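You operate a simulated robot arm through the tools that you are given. There is no shell and no other tool. Be economical: measure what you need, move in short steps, check, and stop when the job is done.

Carry out the task below with a simulated robot arm. There is one attempt and no reset: what you move stays moved.

TASK
Put the 50 tall gauge block from the granite plate on top of the electrode there and the 40 tall gauge block on top of the green electrode.

It is judged by the outcome, as a careful person would: the job done as asked, and still so three seconds after it is handed in. It fails if anything else is knocked over, pushed out of place, dropped, spilled or broken.

THE ROBOT
A 7-joint arm with a two-finger parallel gripper, fixed in place. Base frame: the origin is at the foot of the arm, x ahead of it, y to its left, z up; the work surface is at about z = 70. Lengths are in mm, angles in rad, forces in N, time in s.
With the tool pointing down near the work surface it reaches from about 240 to 600 mm from the base axis. Its first joint turns from -1.152 to 1.152 rad. Payload 2.5 kg.
Tool frame: the origin (TCP) lies between the finger pads and is the grasp point; the fingertips stand 23 mm ahead of it; z points along the fingers, y is the line along which they close. The gripper opens to 94 mm. The fingers are 38 mm wide and 10 mm thick; the gripper's body (54 by 96 mm) begins 39 mm behind the TCP.
Orientation is that of the tool frame in the base frame, as a unit quaternion [w, x, y, z]. With the fingers straight down and closing along the base's y, the tool's x points along the base's -x, its y along +y and its z along -z.

THE INTERFACE
- The arm moves only by the tool step_arm. Its argument "steps" is a list of rows, each a list of 7 numbers: the finger opening in mm, from 0 to 94, then the shift along the tool's x, y, z in mm, then the turn, a rotation vector about the tool's x, y, z in rad. In form: [[grip, dx, dy, dz, ax, ay, az], ...]. A call has 1 to 8 rows; each row is the pose to reach, as a shift and turn from the pose commanded when the call began, along the tool's axes at that moment. A row lasts 0.2 s, in which the tool goes at most 50 mm and 0.15 rad; a call with a longer step from one row to the next is refused whole, and so is a gripper value outside its range. A pose out of reach is approached as far as the arm can. The call stops where the force on the tool passes 40 N (or 10 N more than at its start, if that is more) or the arm is blocked; 0.2 s more then pass. The fingers move at their own pace (about 108 mm/s each) and stop on an object; they squeeze with about 39 N. The grip force told is the motor's: it shows also when the fingers shut on nothing. Time passes only in rows, and 0.2 s behind the last, so rows that repeat a pose let the fingers close. It gives the time, the measured TCP pose, the force on the tool (base axes), the opening and the grip force at its end, in the units of the frame above (readings bear some noise).
- Cameras (640 x 400 px; columns grow to the right, rows downward): "scene" is fixed at [130.2, -403.1, 552]; the picture's right is [0.75, -0.66, 0.00], its down [-0.36, -0.41, -0.84] and it looks along [0.55, 0.63, -0.54] (base axes); focal length 340 px, centre (320, 200). "wrist" rides on the gripper at [-39, 0, -44] in the tool frame; the picture's right is [0.00, -1.00, 0.00], its down [0.97, 0.00, -0.24] and it looks along [0.24, 0.00, 0.97] (tool axes); focal length 218 px, centre (320, 200).
- camera(camera): a new picture of that camera. No time passes.
- measure_at(camera, pixels): for up to 12 pixels [column, row] of the newest picture of that camera ("zoom" is the newest enlarged one), the place [x, y, z] in the base frame of the surface seen there, good to about 2 mm, but the place of the scene camera against the robot may be out by one fixed shift of up to 12 mm in any direction. No time passes.
- zoom(camera, box): a new picture of the part [left, top, right, bottom] of that camera's present view, enlarged. No time passes.
- job_done(): hands the job in; it is judged then, once.

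Work in short steps. Measure before you move; look again where a grasp or a placing could have gone wrong, and mend it. You have 60 turns and 22 pictures in all, the two below and enlarged ones among them. Open the gripper and draw the arm clear of the work before you hand the job in, unless the task says otherwise; then end with one line.

The tools are called as a command line: name --pt "numbers of a row" for each row, then --argument value for the rest, lists and objects as JSON in quotes. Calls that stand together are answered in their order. step_arm: Moves the arm, as the interface text tells. Its arguments: {"type":"object","properties":{"steps":{"type":"array"}},"required":["steps"]} The other tools are called the same way: camera (camera) takes a picture; measure_at (camera, pixels) gives the place of the surface under pixels of a picture; zoom (camera, box) takes an enlarged picture of a part of a camera's view; job_done () hands the job in.

At the start:

```text
t: 0.0
eef_pos: [355.4, -161.7, 316.1]
tool_rot: [0.0, -0.001, 1.0, 0.0]
ft_force: [-0.5, 0.0, -0.1]
gripper_width: 93.9
grasp_force: 0.0
```

scene: 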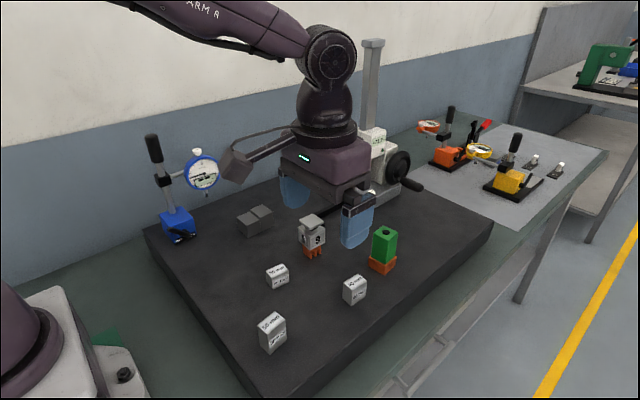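
wrist: 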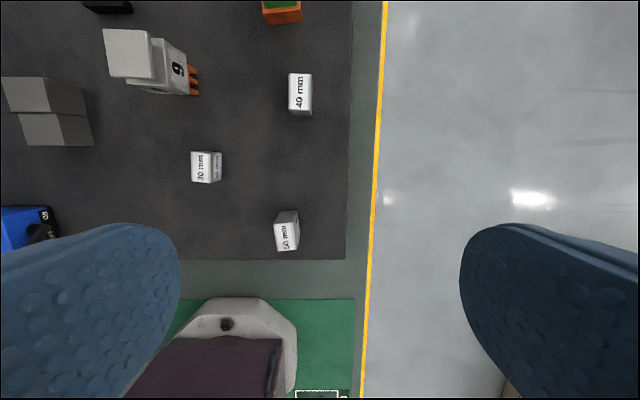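

The pictures show three labelled blocks (30, 40 and 50 mm), a green electrode and a grey one with copper legs. I'll enlarge both views to identify them.

zoom --camera "scene" --box '[220, 190, 420, 360]'

zoom --camera "wrist" --box '[0, 0, 360, 260]'

```text
2.35 times, centred on (320, 275) of scene
```

zoom: 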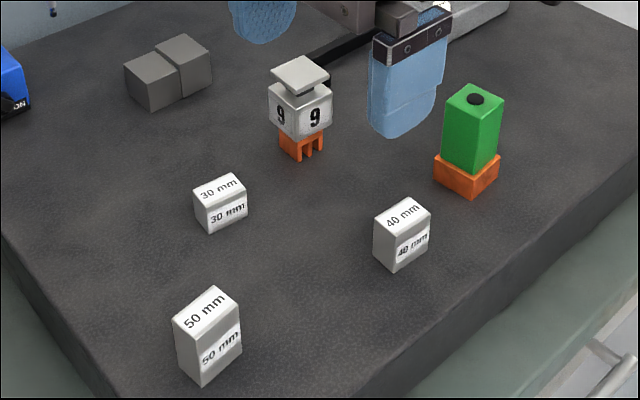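

```text
1.54 times, centred on (180, 130) of wrist
```

zoom: 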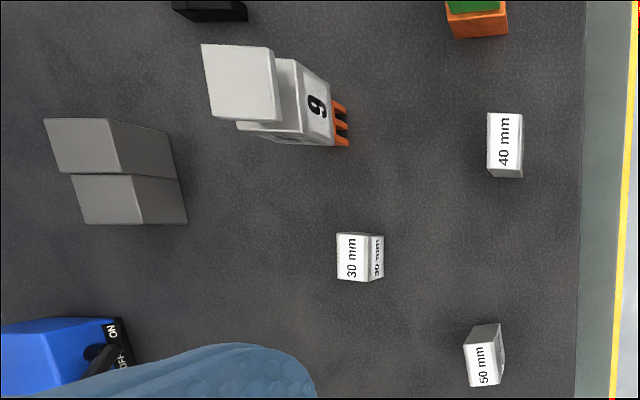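

The target for the 50 block is the electrode marked 9, and the 40 block goes on the green one. I'll measure their tops in both views.

measure_at --camera "zoom" --pixels '[[469, 360], [502, 350], [470, 386], [500, 383], [485, 366], [488, 114], [522, 114], [488, 166], [522, 170], [505, 140], [205, 47], [272, 50]]'

measure_at --camera "zoom" --pixels '[[215, 115], [277, 120], [240, 80], [475, 5], [480, 25], [485, 345], [505, 173], [360, 258], [560, 200], [420, 320], [110, 145], [130, 200]]'

measure_at --camera "scene" --pixels '[[311, 221], [311, 227], [386, 227], [375, 234], [396, 235], [386, 244], [355, 282], [271, 320], [302, 222], [323, 221], [313, 213], [311, 229]]'

```text
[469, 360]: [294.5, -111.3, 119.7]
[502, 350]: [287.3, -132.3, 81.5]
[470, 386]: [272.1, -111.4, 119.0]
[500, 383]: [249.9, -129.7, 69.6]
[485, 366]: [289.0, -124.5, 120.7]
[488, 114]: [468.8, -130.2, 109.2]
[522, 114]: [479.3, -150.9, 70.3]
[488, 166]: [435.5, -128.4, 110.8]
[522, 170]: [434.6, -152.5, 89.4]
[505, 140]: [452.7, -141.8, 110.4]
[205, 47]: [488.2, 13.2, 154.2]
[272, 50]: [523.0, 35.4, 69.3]
```

```text
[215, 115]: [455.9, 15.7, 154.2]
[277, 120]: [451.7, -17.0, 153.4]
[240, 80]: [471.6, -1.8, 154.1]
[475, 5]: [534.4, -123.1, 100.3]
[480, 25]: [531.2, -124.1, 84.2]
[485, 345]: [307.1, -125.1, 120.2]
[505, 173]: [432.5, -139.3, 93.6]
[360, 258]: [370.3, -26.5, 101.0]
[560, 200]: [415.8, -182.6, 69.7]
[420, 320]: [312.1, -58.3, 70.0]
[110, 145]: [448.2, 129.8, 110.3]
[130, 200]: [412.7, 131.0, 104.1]
```

```text
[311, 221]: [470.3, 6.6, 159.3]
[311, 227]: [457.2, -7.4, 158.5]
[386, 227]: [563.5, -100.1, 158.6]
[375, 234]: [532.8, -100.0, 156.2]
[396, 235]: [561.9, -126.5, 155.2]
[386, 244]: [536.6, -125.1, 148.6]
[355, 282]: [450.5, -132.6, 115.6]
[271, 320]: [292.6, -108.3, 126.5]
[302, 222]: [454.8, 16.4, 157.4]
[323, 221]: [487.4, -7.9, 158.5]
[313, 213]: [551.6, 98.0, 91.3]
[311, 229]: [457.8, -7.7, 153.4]
```

The 50 block is around (290, -120) with its top at z≈120. I'll move above it and look straight down for its exact centre and yaw.

step_arm --pt "94 20 12 25 0 0 0" --pt "94 40 25 50 0 0 0" --pt "94 55 35 75 0 0 0" --pt "94 65 41 96 0 0 0" --pt "94 65 41 96 0 0 0"

zoom --camera "wrist" --box '[200, 100, 440, 300]'

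```text
t: 1.2
eef_pos: [292.0, -118.9, 220.1]
tool_rot: [0.0, 0.0, 1.0, 0.001]
ft_force: [0.3, -0.3, -0.6]
gripper_width: 94.1
grasp_force: 0.1
```

```text
2.00 times, centred on (320, 200) of wrist
```

zoom: 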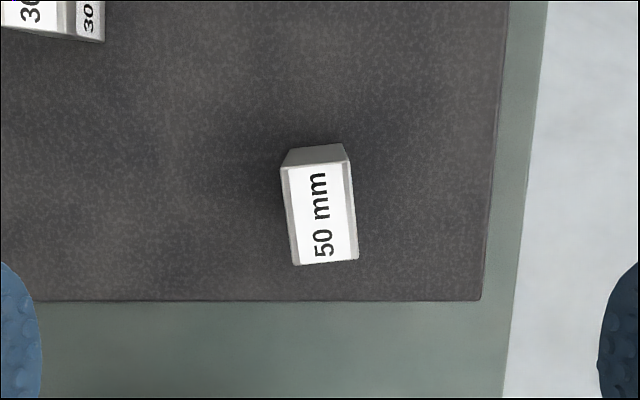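

The top's corners are near (282,168), (350,162), (357,258) and (296,265) in the enlarged picture. I'll measure just inside them.

measure_at --camera "zoom" --pixels '[[286, 170], [347, 166], [354, 256], [298, 261], [319, 215], [290, 215], [350, 211], [315, 169], [326, 259]]'

```text
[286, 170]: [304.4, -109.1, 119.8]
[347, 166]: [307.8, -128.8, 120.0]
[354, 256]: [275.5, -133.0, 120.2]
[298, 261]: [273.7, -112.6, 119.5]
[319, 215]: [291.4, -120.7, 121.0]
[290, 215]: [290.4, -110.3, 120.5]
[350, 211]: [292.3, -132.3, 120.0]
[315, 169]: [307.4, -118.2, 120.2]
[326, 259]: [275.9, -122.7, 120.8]
```

The block's centre is (290.5, -120.8) and it's yawed about +0.12 rad, with a width of about 22 mm along y. I'll turn the tool to match and descend to z≈104.

step_arm --pt "70 0 0 25 0 0 -0.12" --pt "60 0 0 60 0 0 -0.12" --pt "60 0 0 90 0 0 -0.12" --pt "60 0 0 116 0 0 -0.12" --pt "60 0 0 116 0 0 -0.12"

camera --camera "wrist"

```text
t: 2.4
eef_pos: [293.1, -119.1, 104.8]
tool_rot: [0.0, -0.06, 0.998, 0.0]
ft_force: [-0.9, 0.0, -0.4]
gripper_width: 60.1
grasp_force: 0.0
```

```text
16 pictures are left
```

wrist: 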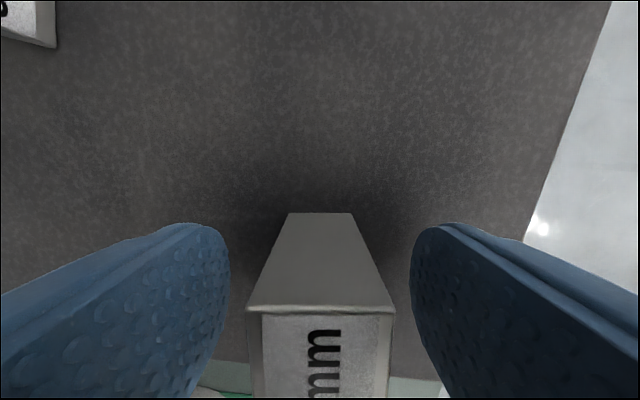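

The block sits centred and parallel between the fingers. I'll close on it, then lift slightly.

step_arm --pt "10 0 0 0 0 0 0" --pt "10 0 0 0 0 0 0" --pt "10 0 0 0 0 0 0" --pt "10 0 0 -10 0 0 0" --pt "10 0 0 -40 0 0 0" --pt "10 0 0 -80 0 0 0" --pt "10 0 0 -116 0 0 0.0" --pt "10 0 0 -116 0 0 0"

```text
t: 4.2
eef_pos: [289.5, -117.8, 220.1]
tool_rot: [0.0, -0.06, 0.998, 0.0]
ft_force: [-1.0, 0.5, -3.1]
gripper_width: 23.8
grasp_force: 39.0
```

The grip is holding at 23.8 mm and 39 N. I'll rise and move short of electrode 9 so the wrist camera can see its top.

step_arm --pt "10 0 0 -30 0 0 0" --pt "10 -25 21 -30 0 0 0.03" --pt "10 -55 47 -30 0 0 0.06" --pt "10 -85 73 -30 0 0 0.12" --pt "10 -110 94 -30 0 0 0.12" --pt "10 -123.6 106 -30 0 0 0.12" --pt "10 -123.6 106 -30 0 0 0.12"

camera --camera "wrist"

```text
t: 5.8
eef_pos: [400.7, -0.7, 250.1]
tool_rot: [0.0, 0.001, 1.0, -0.001]
ft_force: [-0.1, 0.4, -2.7]
gripper_width: 23.6
grasp_force: 38.6
```

```text
15 pictures are left
```

wrist: 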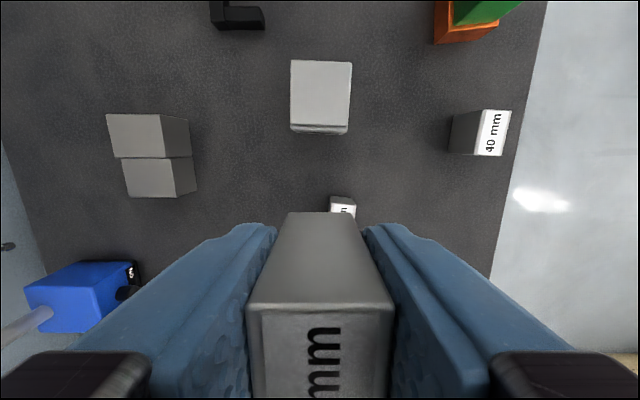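

The electrode's top spans roughly (291,60) to (352,124). I'll measure its corners and the top-front edge of the held block.

measure_at --camera "wrist" --pixels '[[293, 63], [350, 65], [348, 122], [292, 122], [321, 93], [252, 312], [388, 311], [320, 320], [320, 218], [300, 130], [290, 216], [350, 216]]'

```text
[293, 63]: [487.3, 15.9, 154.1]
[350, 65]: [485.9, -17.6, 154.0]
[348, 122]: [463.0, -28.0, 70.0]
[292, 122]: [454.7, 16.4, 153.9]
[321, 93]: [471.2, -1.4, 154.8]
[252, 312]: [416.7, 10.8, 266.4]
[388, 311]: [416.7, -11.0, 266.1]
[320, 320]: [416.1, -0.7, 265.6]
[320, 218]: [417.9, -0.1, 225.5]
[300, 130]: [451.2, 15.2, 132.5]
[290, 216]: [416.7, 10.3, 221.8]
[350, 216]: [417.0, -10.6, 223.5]
```

The electrode's top is centred at (471, -0.8, 154), and the held block at (400, 0) with its bottom at z≈216. I'll shift +71 in x and descend to about 6 mm above.

step_arm --pt "10 -30 -0.5 0 0 0 0.02" --pt "10 -60 -0.8 0 0 0 0.03" --pt "10 -71.3 -0.8 0 0 0 0.03" --pt "10 -71.3 -0.8 25 0 0 0.03" --pt "10 -71.3 -0.8 45 0 0 0.03" --pt "10 -71.3 -0.8 56 0 0 0.03" --pt "10 -71.3 -0.8 56 0 0 0.03"

zoom --camera "scene" --box '[250, 150, 420, 260]'

camera --camera "wrist"

```text
t: 7.4
eef_pos: [472.2, -0.2, 192.2]
tool_rot: [0.001, 0.015, 1.0, 0.0]
ft_force: [-0.1, -0.3, -3.4]
gripper_width: 23.5
grasp_force: 39.4
```

```text
3.64 times, centred on (335, 205) of scene
```

zoom: 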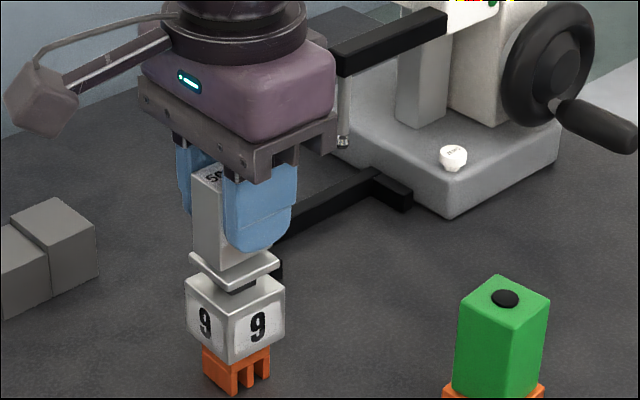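

```text
13 pictures are left
```

wrist: 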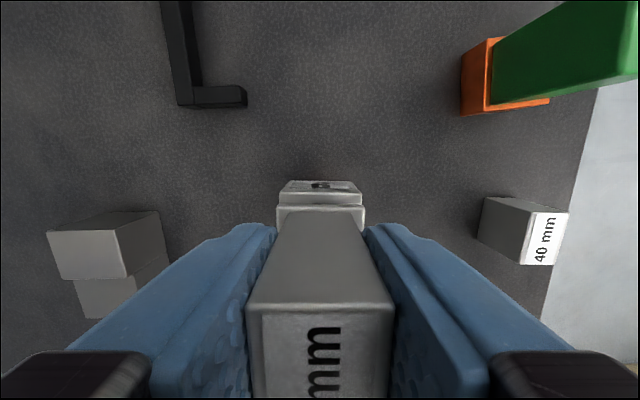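

The held block (columns 288-352) is centred over the top plate (277-365), with the front edges level. I'll lower in small steps until it touches.

step_arm --pt "10 0 0 2 0 0 0" --pt "10 0 0 3 0 0 0" --pt "10 0 0 4 0 0 0" --pt "10 0 0 4 0 0 0"

```text
t: 8.4
eef_pos: [472.2, -1.2, 190.4]
tool_rot: [0.0, 0.015, 1.0, 0.0]
ft_force: [-0.6, 0.3, -3.5]
gripper_width: 24.1
grasp_force: 39.0
```

step_arm --pt "10 0 0 0.7 0 0 0" --pt "10 0 0 1.4 0 0 0" --pt "10 0 0 1.4 0 0 0"

```text
t: 9.2
eef_pos: [471.9, -1.0, 190.5]
tool_rot: [0.0, 0.015, 1.0, 0.0]
ft_force: [0.2, -1.1, -3.3]
gripper_width: 23.8
grasp_force: 39.0
```

There's no contact yet, and the bottom is estimated at z≈154.5. I'll keep lowering by fractions of a millimetre.

step_arm --pt "10 0 0 0.5 0 0 0" --pt "10 0 0 0.8 0 0 0" --pt "10 0 0 0.8 0 0 0"

```text
t: 10.0
eef_pos: [472.5, -2.9, 189.3]
tool_rot: [0.001, 0.015, 1.0, 0.0]
ft_force: [0.0, 0.3, -3.1]
gripper_width: 23.9
grasp_force: 39.3
```

step_arm --pt "10 0 0 0.4 0 0 0" --pt "10 0 0 0.7 0 0 0" --pt "10 0 0 0.7 0 0 0"

zoom --camera "scene" --box '[285, 190, 345, 260]'

```text
t: 10.8
eef_pos: [472.7, -0.8, 188.1]
tool_rot: [0.0, 0.016, 1.0, 0.0]
ft_force: [-4.3, -0.2, 7.4]
gripper_width: 23.7
grasp_force: 39.0
```

```text
5.71 times, centred on (315, 225) of scene
```

zoom: 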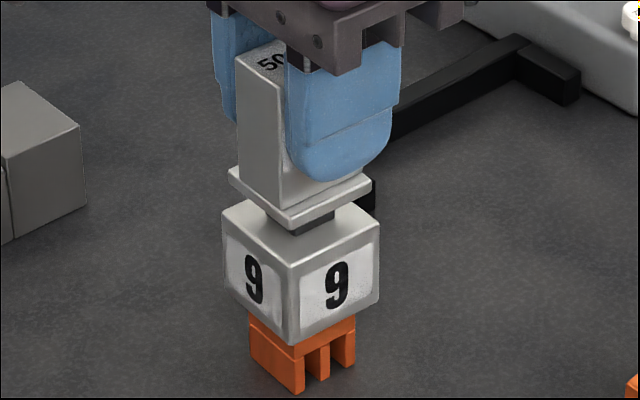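

Contact shows (Fz rose to +7.4 N), and the block sits centred on the plate. I'll open gently.

step_arm --pt "24 0 0 0 0 0 0" --pt "25 0 0 0 0 0 0" --pt "28 0 0 0 0 0 0" --pt "36 0 0 0 0 0 0" --pt "50 0 0 0 0 0 0" --pt "50 0 0 0 0 0 0"

camera --camera "wrist"

```text
t: 12.2
eef_pos: [472.1, -0.9, 187.1]
tool_rot: [0.0, 0.015, 1.0, 0.0]
ft_force: [0.3, 0.2, 0.3]
gripper_width: 50.1
grasp_force: 0.1
```

```text
11 pictures are left
```

wrist: 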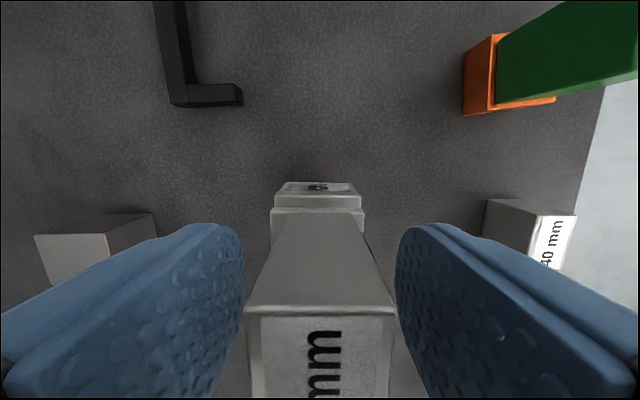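

The block is standing free. I'll rise straight up and then move over to the 40 block.

step_arm --pt "50 0 0 -20 0 0 0" --pt "50 0 0 -60 0 0 0" --pt "60 0 0 -100 0 0 0" --pt "70 10 -35 -110 0 0 -0.03" --pt "80 20 -80 -110 0 0 -0.03" --pt "80 30 -120 -100 0 0 -0.03" --pt "80 30 -140 -70 0 0 -0.03" --pt "80 30 -140 -70 0 0 -0.03"

camera --camera "wrist"

```text
t: 14.0
eef_pos: [438.1, -142.3, 257.2]
tool_rot: [-0.001, 0.0, 1.0, 0.0]
ft_force: [0.0, -0.2, 1.2]
gripper_width: 79.8
grasp_force: 0.0
```

```text
10 pictures are left
```

wrist: 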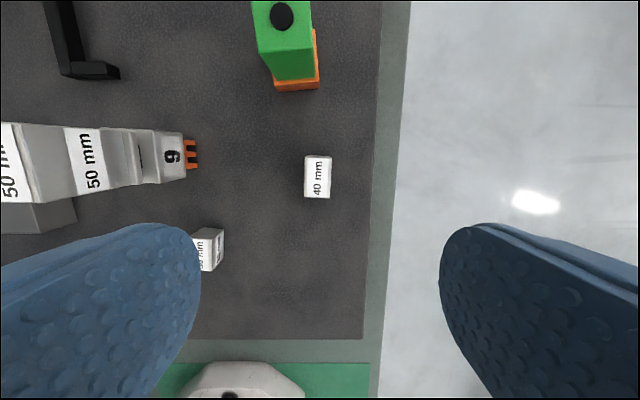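

The 40 block's top is at (305-332, 157-197) and the green electrode's top is at (252-313, 0-80). I'll measure both.

measure_at --camera "wrist" --pixels '[[307, 159], [330, 158], [330, 195], [306, 195], [318, 177], [262, 50], [308, 47], [255, 8], [309, 8], [282, 17], [290, 50], [257, 40]]'

zoom --camera "wrist" --box '[240, 100, 400, 200]'

```text
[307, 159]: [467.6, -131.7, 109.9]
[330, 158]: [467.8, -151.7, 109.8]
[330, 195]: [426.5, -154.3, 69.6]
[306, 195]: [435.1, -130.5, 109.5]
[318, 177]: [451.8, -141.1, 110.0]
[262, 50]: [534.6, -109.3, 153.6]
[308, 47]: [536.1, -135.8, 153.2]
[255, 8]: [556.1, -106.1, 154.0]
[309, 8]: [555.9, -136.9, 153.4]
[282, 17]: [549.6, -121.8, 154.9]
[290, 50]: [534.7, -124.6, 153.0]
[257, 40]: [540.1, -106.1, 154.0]
```

```text
4.00 times, centred on (320, 150) of wrist
```

zoom: 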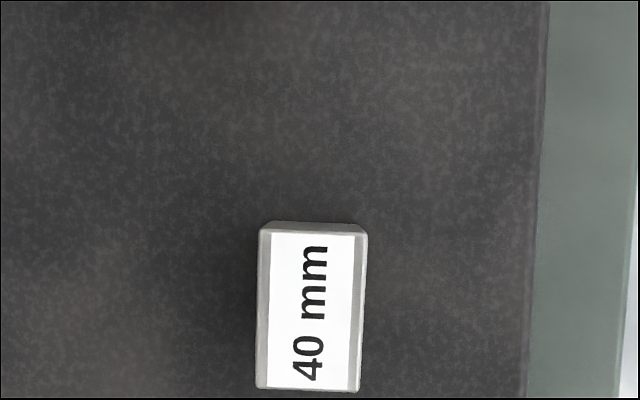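

The 40 block's centre is (451.5, -141.3), with a yaw of about -0.035. I'll descend part way over it and check alignment.

step_arm --pt "70 -14 -0.5 20 0 0 0.035" --pt "60 -14 -0.5 60 0 0 0.035" --pt "60 -14 -0.5 95 0 0 0.035" --pt "60 -14 -0.5 115 0 0 0.035" --pt "60 -14 -0.5 115 0 0 0.035"

camera --camera "wrist"

```text
t: 15.2
eef_pos: [452.2, -142.7, 143.1]
tool_rot: [0.0, 0.017, 1.0, 0.0]
ft_force: [0.1, -0.4, -1.0]
gripper_width: 60.1
grasp_force: 0.2
```

```text
8 pictures are left
```

wrist: 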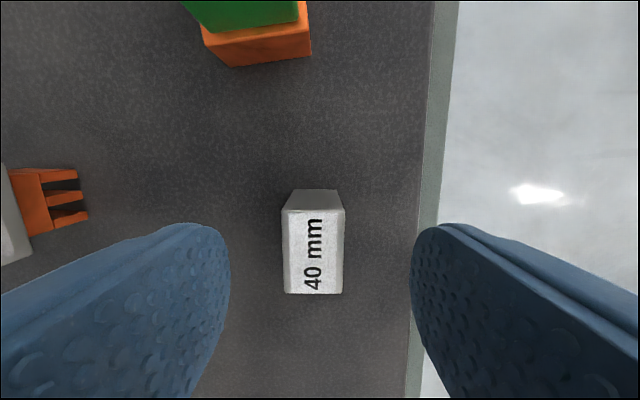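

The block is at column ≈313, about 2.5 mm to the +y side, and aligned in x and yaw. I'll correct that, descend and grip.

step_arm --pt "60 0 2.4 0 0 0 0" --pt "60 0 2.4 20 0 0 0" --pt "60 0 2.4 40 0 0 0" --pt "60 0 2.4 40 0 0 0" --pt "10 0 2.4 40 0 0 0" --pt "10 0 2.4 40 0 0 0" --pt "10 0 2.4 40 0 0 0"

```text
t: 16.8
eef_pos: [452.7, -138.8, 102.2]
tool_rot: [0.001, 0.017, 1.0, 0.0]
ft_force: [0.0, -0.2, 0.5]
gripper_width: 23.7
grasp_force: 39.2
```

The 40 block is gripped at 23.7 mm. I'll lift it and move just short of the green electrode to see its top.

step_arm --pt "10 0 0 -10 0 0 0" --pt "10 0 0 -45 0 0 0" --pt "10 0 0 -90 0 0 0" --pt "10 0 0 -135 0 0 0" --pt "10 -20 10 -145 0 0 -0.035" --pt "10 -30 18 -145 0 0 -0.035" --pt "10 -30 18 -145 0 0 -0.035"

camera --camera "wrist"

```text
t: 18.4
eef_pos: [482.0, -120.2, 248.8]
tool_rot: [0.0, 0.0, 1.0, 0.0]
ft_force: [-0.1, 0.0, -2.5]
gripper_width: 23.4
grasp_force: 38.9
```

```text
7 pictures are left
```

wrist: 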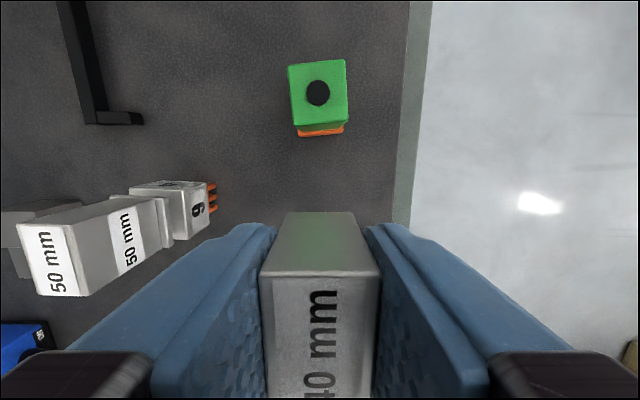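

The green top's corners are near (288,65), (346,59), (349,121) and (292,126), rotated about +0.09 rad. I'll measure it and the held block.

measure_at --camera "wrist" --pixels '[[290, 67], [344, 61], [346, 119], [294, 124], [318, 93], [290, 95], [346, 90], [264, 277], [376, 275], [320, 282], [320, 216], [320, 300]]'

```text
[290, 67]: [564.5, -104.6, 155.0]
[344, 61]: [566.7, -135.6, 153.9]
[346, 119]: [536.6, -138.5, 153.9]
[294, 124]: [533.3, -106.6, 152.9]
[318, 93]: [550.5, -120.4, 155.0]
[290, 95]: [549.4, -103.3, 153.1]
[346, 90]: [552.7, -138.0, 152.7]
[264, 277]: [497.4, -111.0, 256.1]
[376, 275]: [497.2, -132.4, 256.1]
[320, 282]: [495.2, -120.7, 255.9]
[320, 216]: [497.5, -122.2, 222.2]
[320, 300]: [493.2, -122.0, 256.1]
```

The green top is centred at (550.3, -121.3, 154) and the block at about (480.3, -121.5). I'll shift 70 mm in x, yaw +0.08 and lower to about 6 mm above.

step_arm --pt "10 -30 0 0 0 0 -0.04" --pt "10 -60 0.1 0 0 0 -0.08" --pt "10 -70 0.2 0 0 0 -0.085" --pt "10 -70 0.2 25 0 0 -0.085" --pt "10 -70 0.2 45 0 0 -0.085" --pt "10 -70 0.2 55 0 0 -0.085" --pt "10 -70 0.2 55 0 0 -0.085"

camera --camera "wrist"

zoom --camera "scene" --box '[290, 170, 440, 280]'

```text
t: 20.0
eef_pos: [552.2, -121.5, 193.1]
tool_rot: [0.0, -0.042, 0.999, 0.0]
ft_force: [-0.6, 0.1, -2.7]
gripper_width: 23.8
grasp_force: 39.4
```

```text
6 pictures are left
```

wrist: 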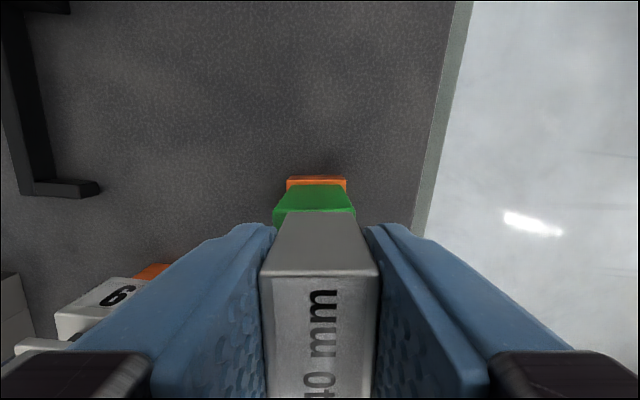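

```text
3.64 times, centred on (365, 225) of scene
```

zoom: 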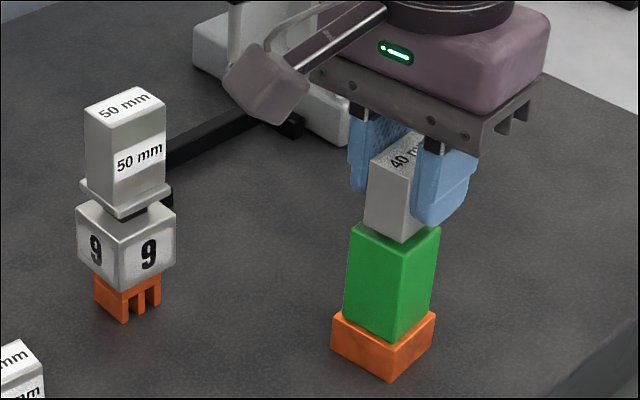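

The green top spans columns 272-356 (mid 314) against the block's mid of about 319. I'll nudge +1.5 mm in y and lower slowly to contact.

step_arm --pt "10 0 1.5 0 0 0 0" --pt "10 0 1.5 2 0 0 0" --pt "10 0 1.5 4 0 0 0" --pt "10 0 1.5 4.6 0 0 0" --pt "10 0 1.5 4.6 0 0 0"

```text
t: 21.2
eef_pos: [552.5, -119.4, 187.6]
tool_rot: [0.0, -0.042, 0.999, 0.0]
ft_force: [0.2, -0.3, -2.3]
gripper_width: 23.7
grasp_force: 38.8
```

step_arm --pt "10 0 0 0.5 0 0 0" --pt "10 0 0 0.9 0 0 0" --pt "10 0 0 0.9 0 0 0"

```text
t: 22.0
eef_pos: [552.2, -121.5, 187.2]
tool_rot: [0.001, -0.043, 0.999, 0.0]
ft_force: [0.0, 0.3, -2.4]
gripper_width: 24.0
grasp_force: 39.0
```

step_arm --pt "10 0 0 0.4 0 0 0" --pt "10 0 0 0.7 0 0 0" --pt "10 0 0 0.7 0 0 0"

```text
t: 22.8
eef_pos: [552.2, -120.0, 185.6]
tool_rot: [0.0, -0.043, 0.999, 0.0]
ft_force: [0.0, -0.6, -2.9]
gripper_width: 23.6
grasp_force: 38.7
```

step_arm --pt "10 0 0 0.4 0 0 0" --pt "10 0 0 0.7 0 0 0" --pt "10 0 0 0.7 0 0 0"

```text
t: 23.6
eef_pos: [551.8, -120.5, 186.6]
tool_rot: [-0.001, -0.043, 0.999, 0.0]
ft_force: [-0.3, -0.1, -2.2]
gripper_width: 23.7
grasp_force: 39.6
```

step_arm --pt "10 0 0 0.4 0 0 0" --pt "10 0 0 0.7 0 0 0" --pt "10 0 0 0.7 0 0 0"

zoom --camera "scene" --box '[360, 190, 420, 280]'

```text
t: 24.4
eef_pos: [553.7, -119.2, 185.4]
tool_rot: [0.002, -0.043, 0.999, 0.0]
ft_force: [-4.0, 1.2, 9.9]
gripper_width: 23.8
grasp_force: 38.7
```

```text
4.44 times, centred on (390, 235) of scene
```

zoom: 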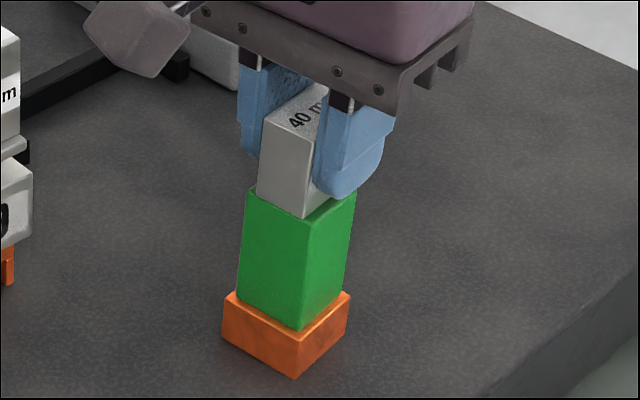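

Contact is made (Fz +9.9 N) and the block is seated on the green top. I'll open gently.

step_arm --pt "24 0 0 0 0 0 0" --pt "25 0 0 0 0 0 0" --pt "28 0 0 0 0 0 0" --pt "36 0 0 0 0 0 0" --pt "50 0 0 0 0 0 0" --pt "50 0 0 0 0 0 0"

camera --camera "wrist"

```text
t: 25.8
eef_pos: [551.5, -120.3, 185.2]
tool_rot: [0.001, -0.044, 0.999, 0.0]
ft_force: [0.2, 0.1, -0.2]
gripper_width: 49.9
grasp_force: 0.1
```

```text
3 pictures are left
```

wrist: 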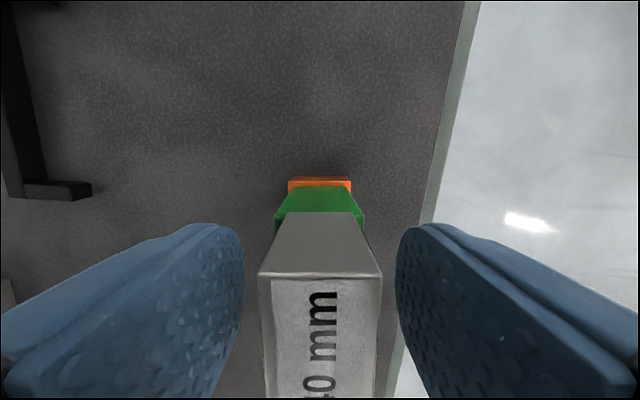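

It is released and centred. I'll rise straight up and draw back clear of both stacks.

step_arm --pt "50 0 0 -20 0 0 0" --pt "50 0 0 -50 0 0 0" --pt "50 0 0 -85 0 0 0" --pt "60 10 0 -110 0 0 0" --pt "70 50 -10 -120 0 0 0" --pt "80 95 -20 -125 0 0 0" --pt "90 140 -30 -125 0 0 0" --pt "90 180 -40 -125 0 0 0"

camera --camera "scene"

```text
t: 27.6
eef_pos: [374.7, -174.5, 311.1]
tool_rot: [0.001, -0.042, 0.999, 0.0]
ft_force: [0.8, -0.2, -0.6]
gripper_width: 90.3
grasp_force: 0.0
```

```text
2 pictures are left
```

scene: 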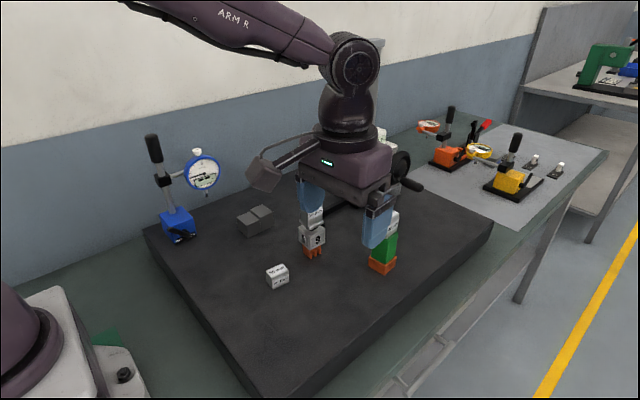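

Both stacks stand upright, nothing else has moved, and the arm is clear. I'm handing the job in.

job_done

```text
The job is handed in.
```

The 50 mm block is on the electrode marked 9 and the 40 mm block is on the green electrode; both were standing with the arm clear when I handed in.
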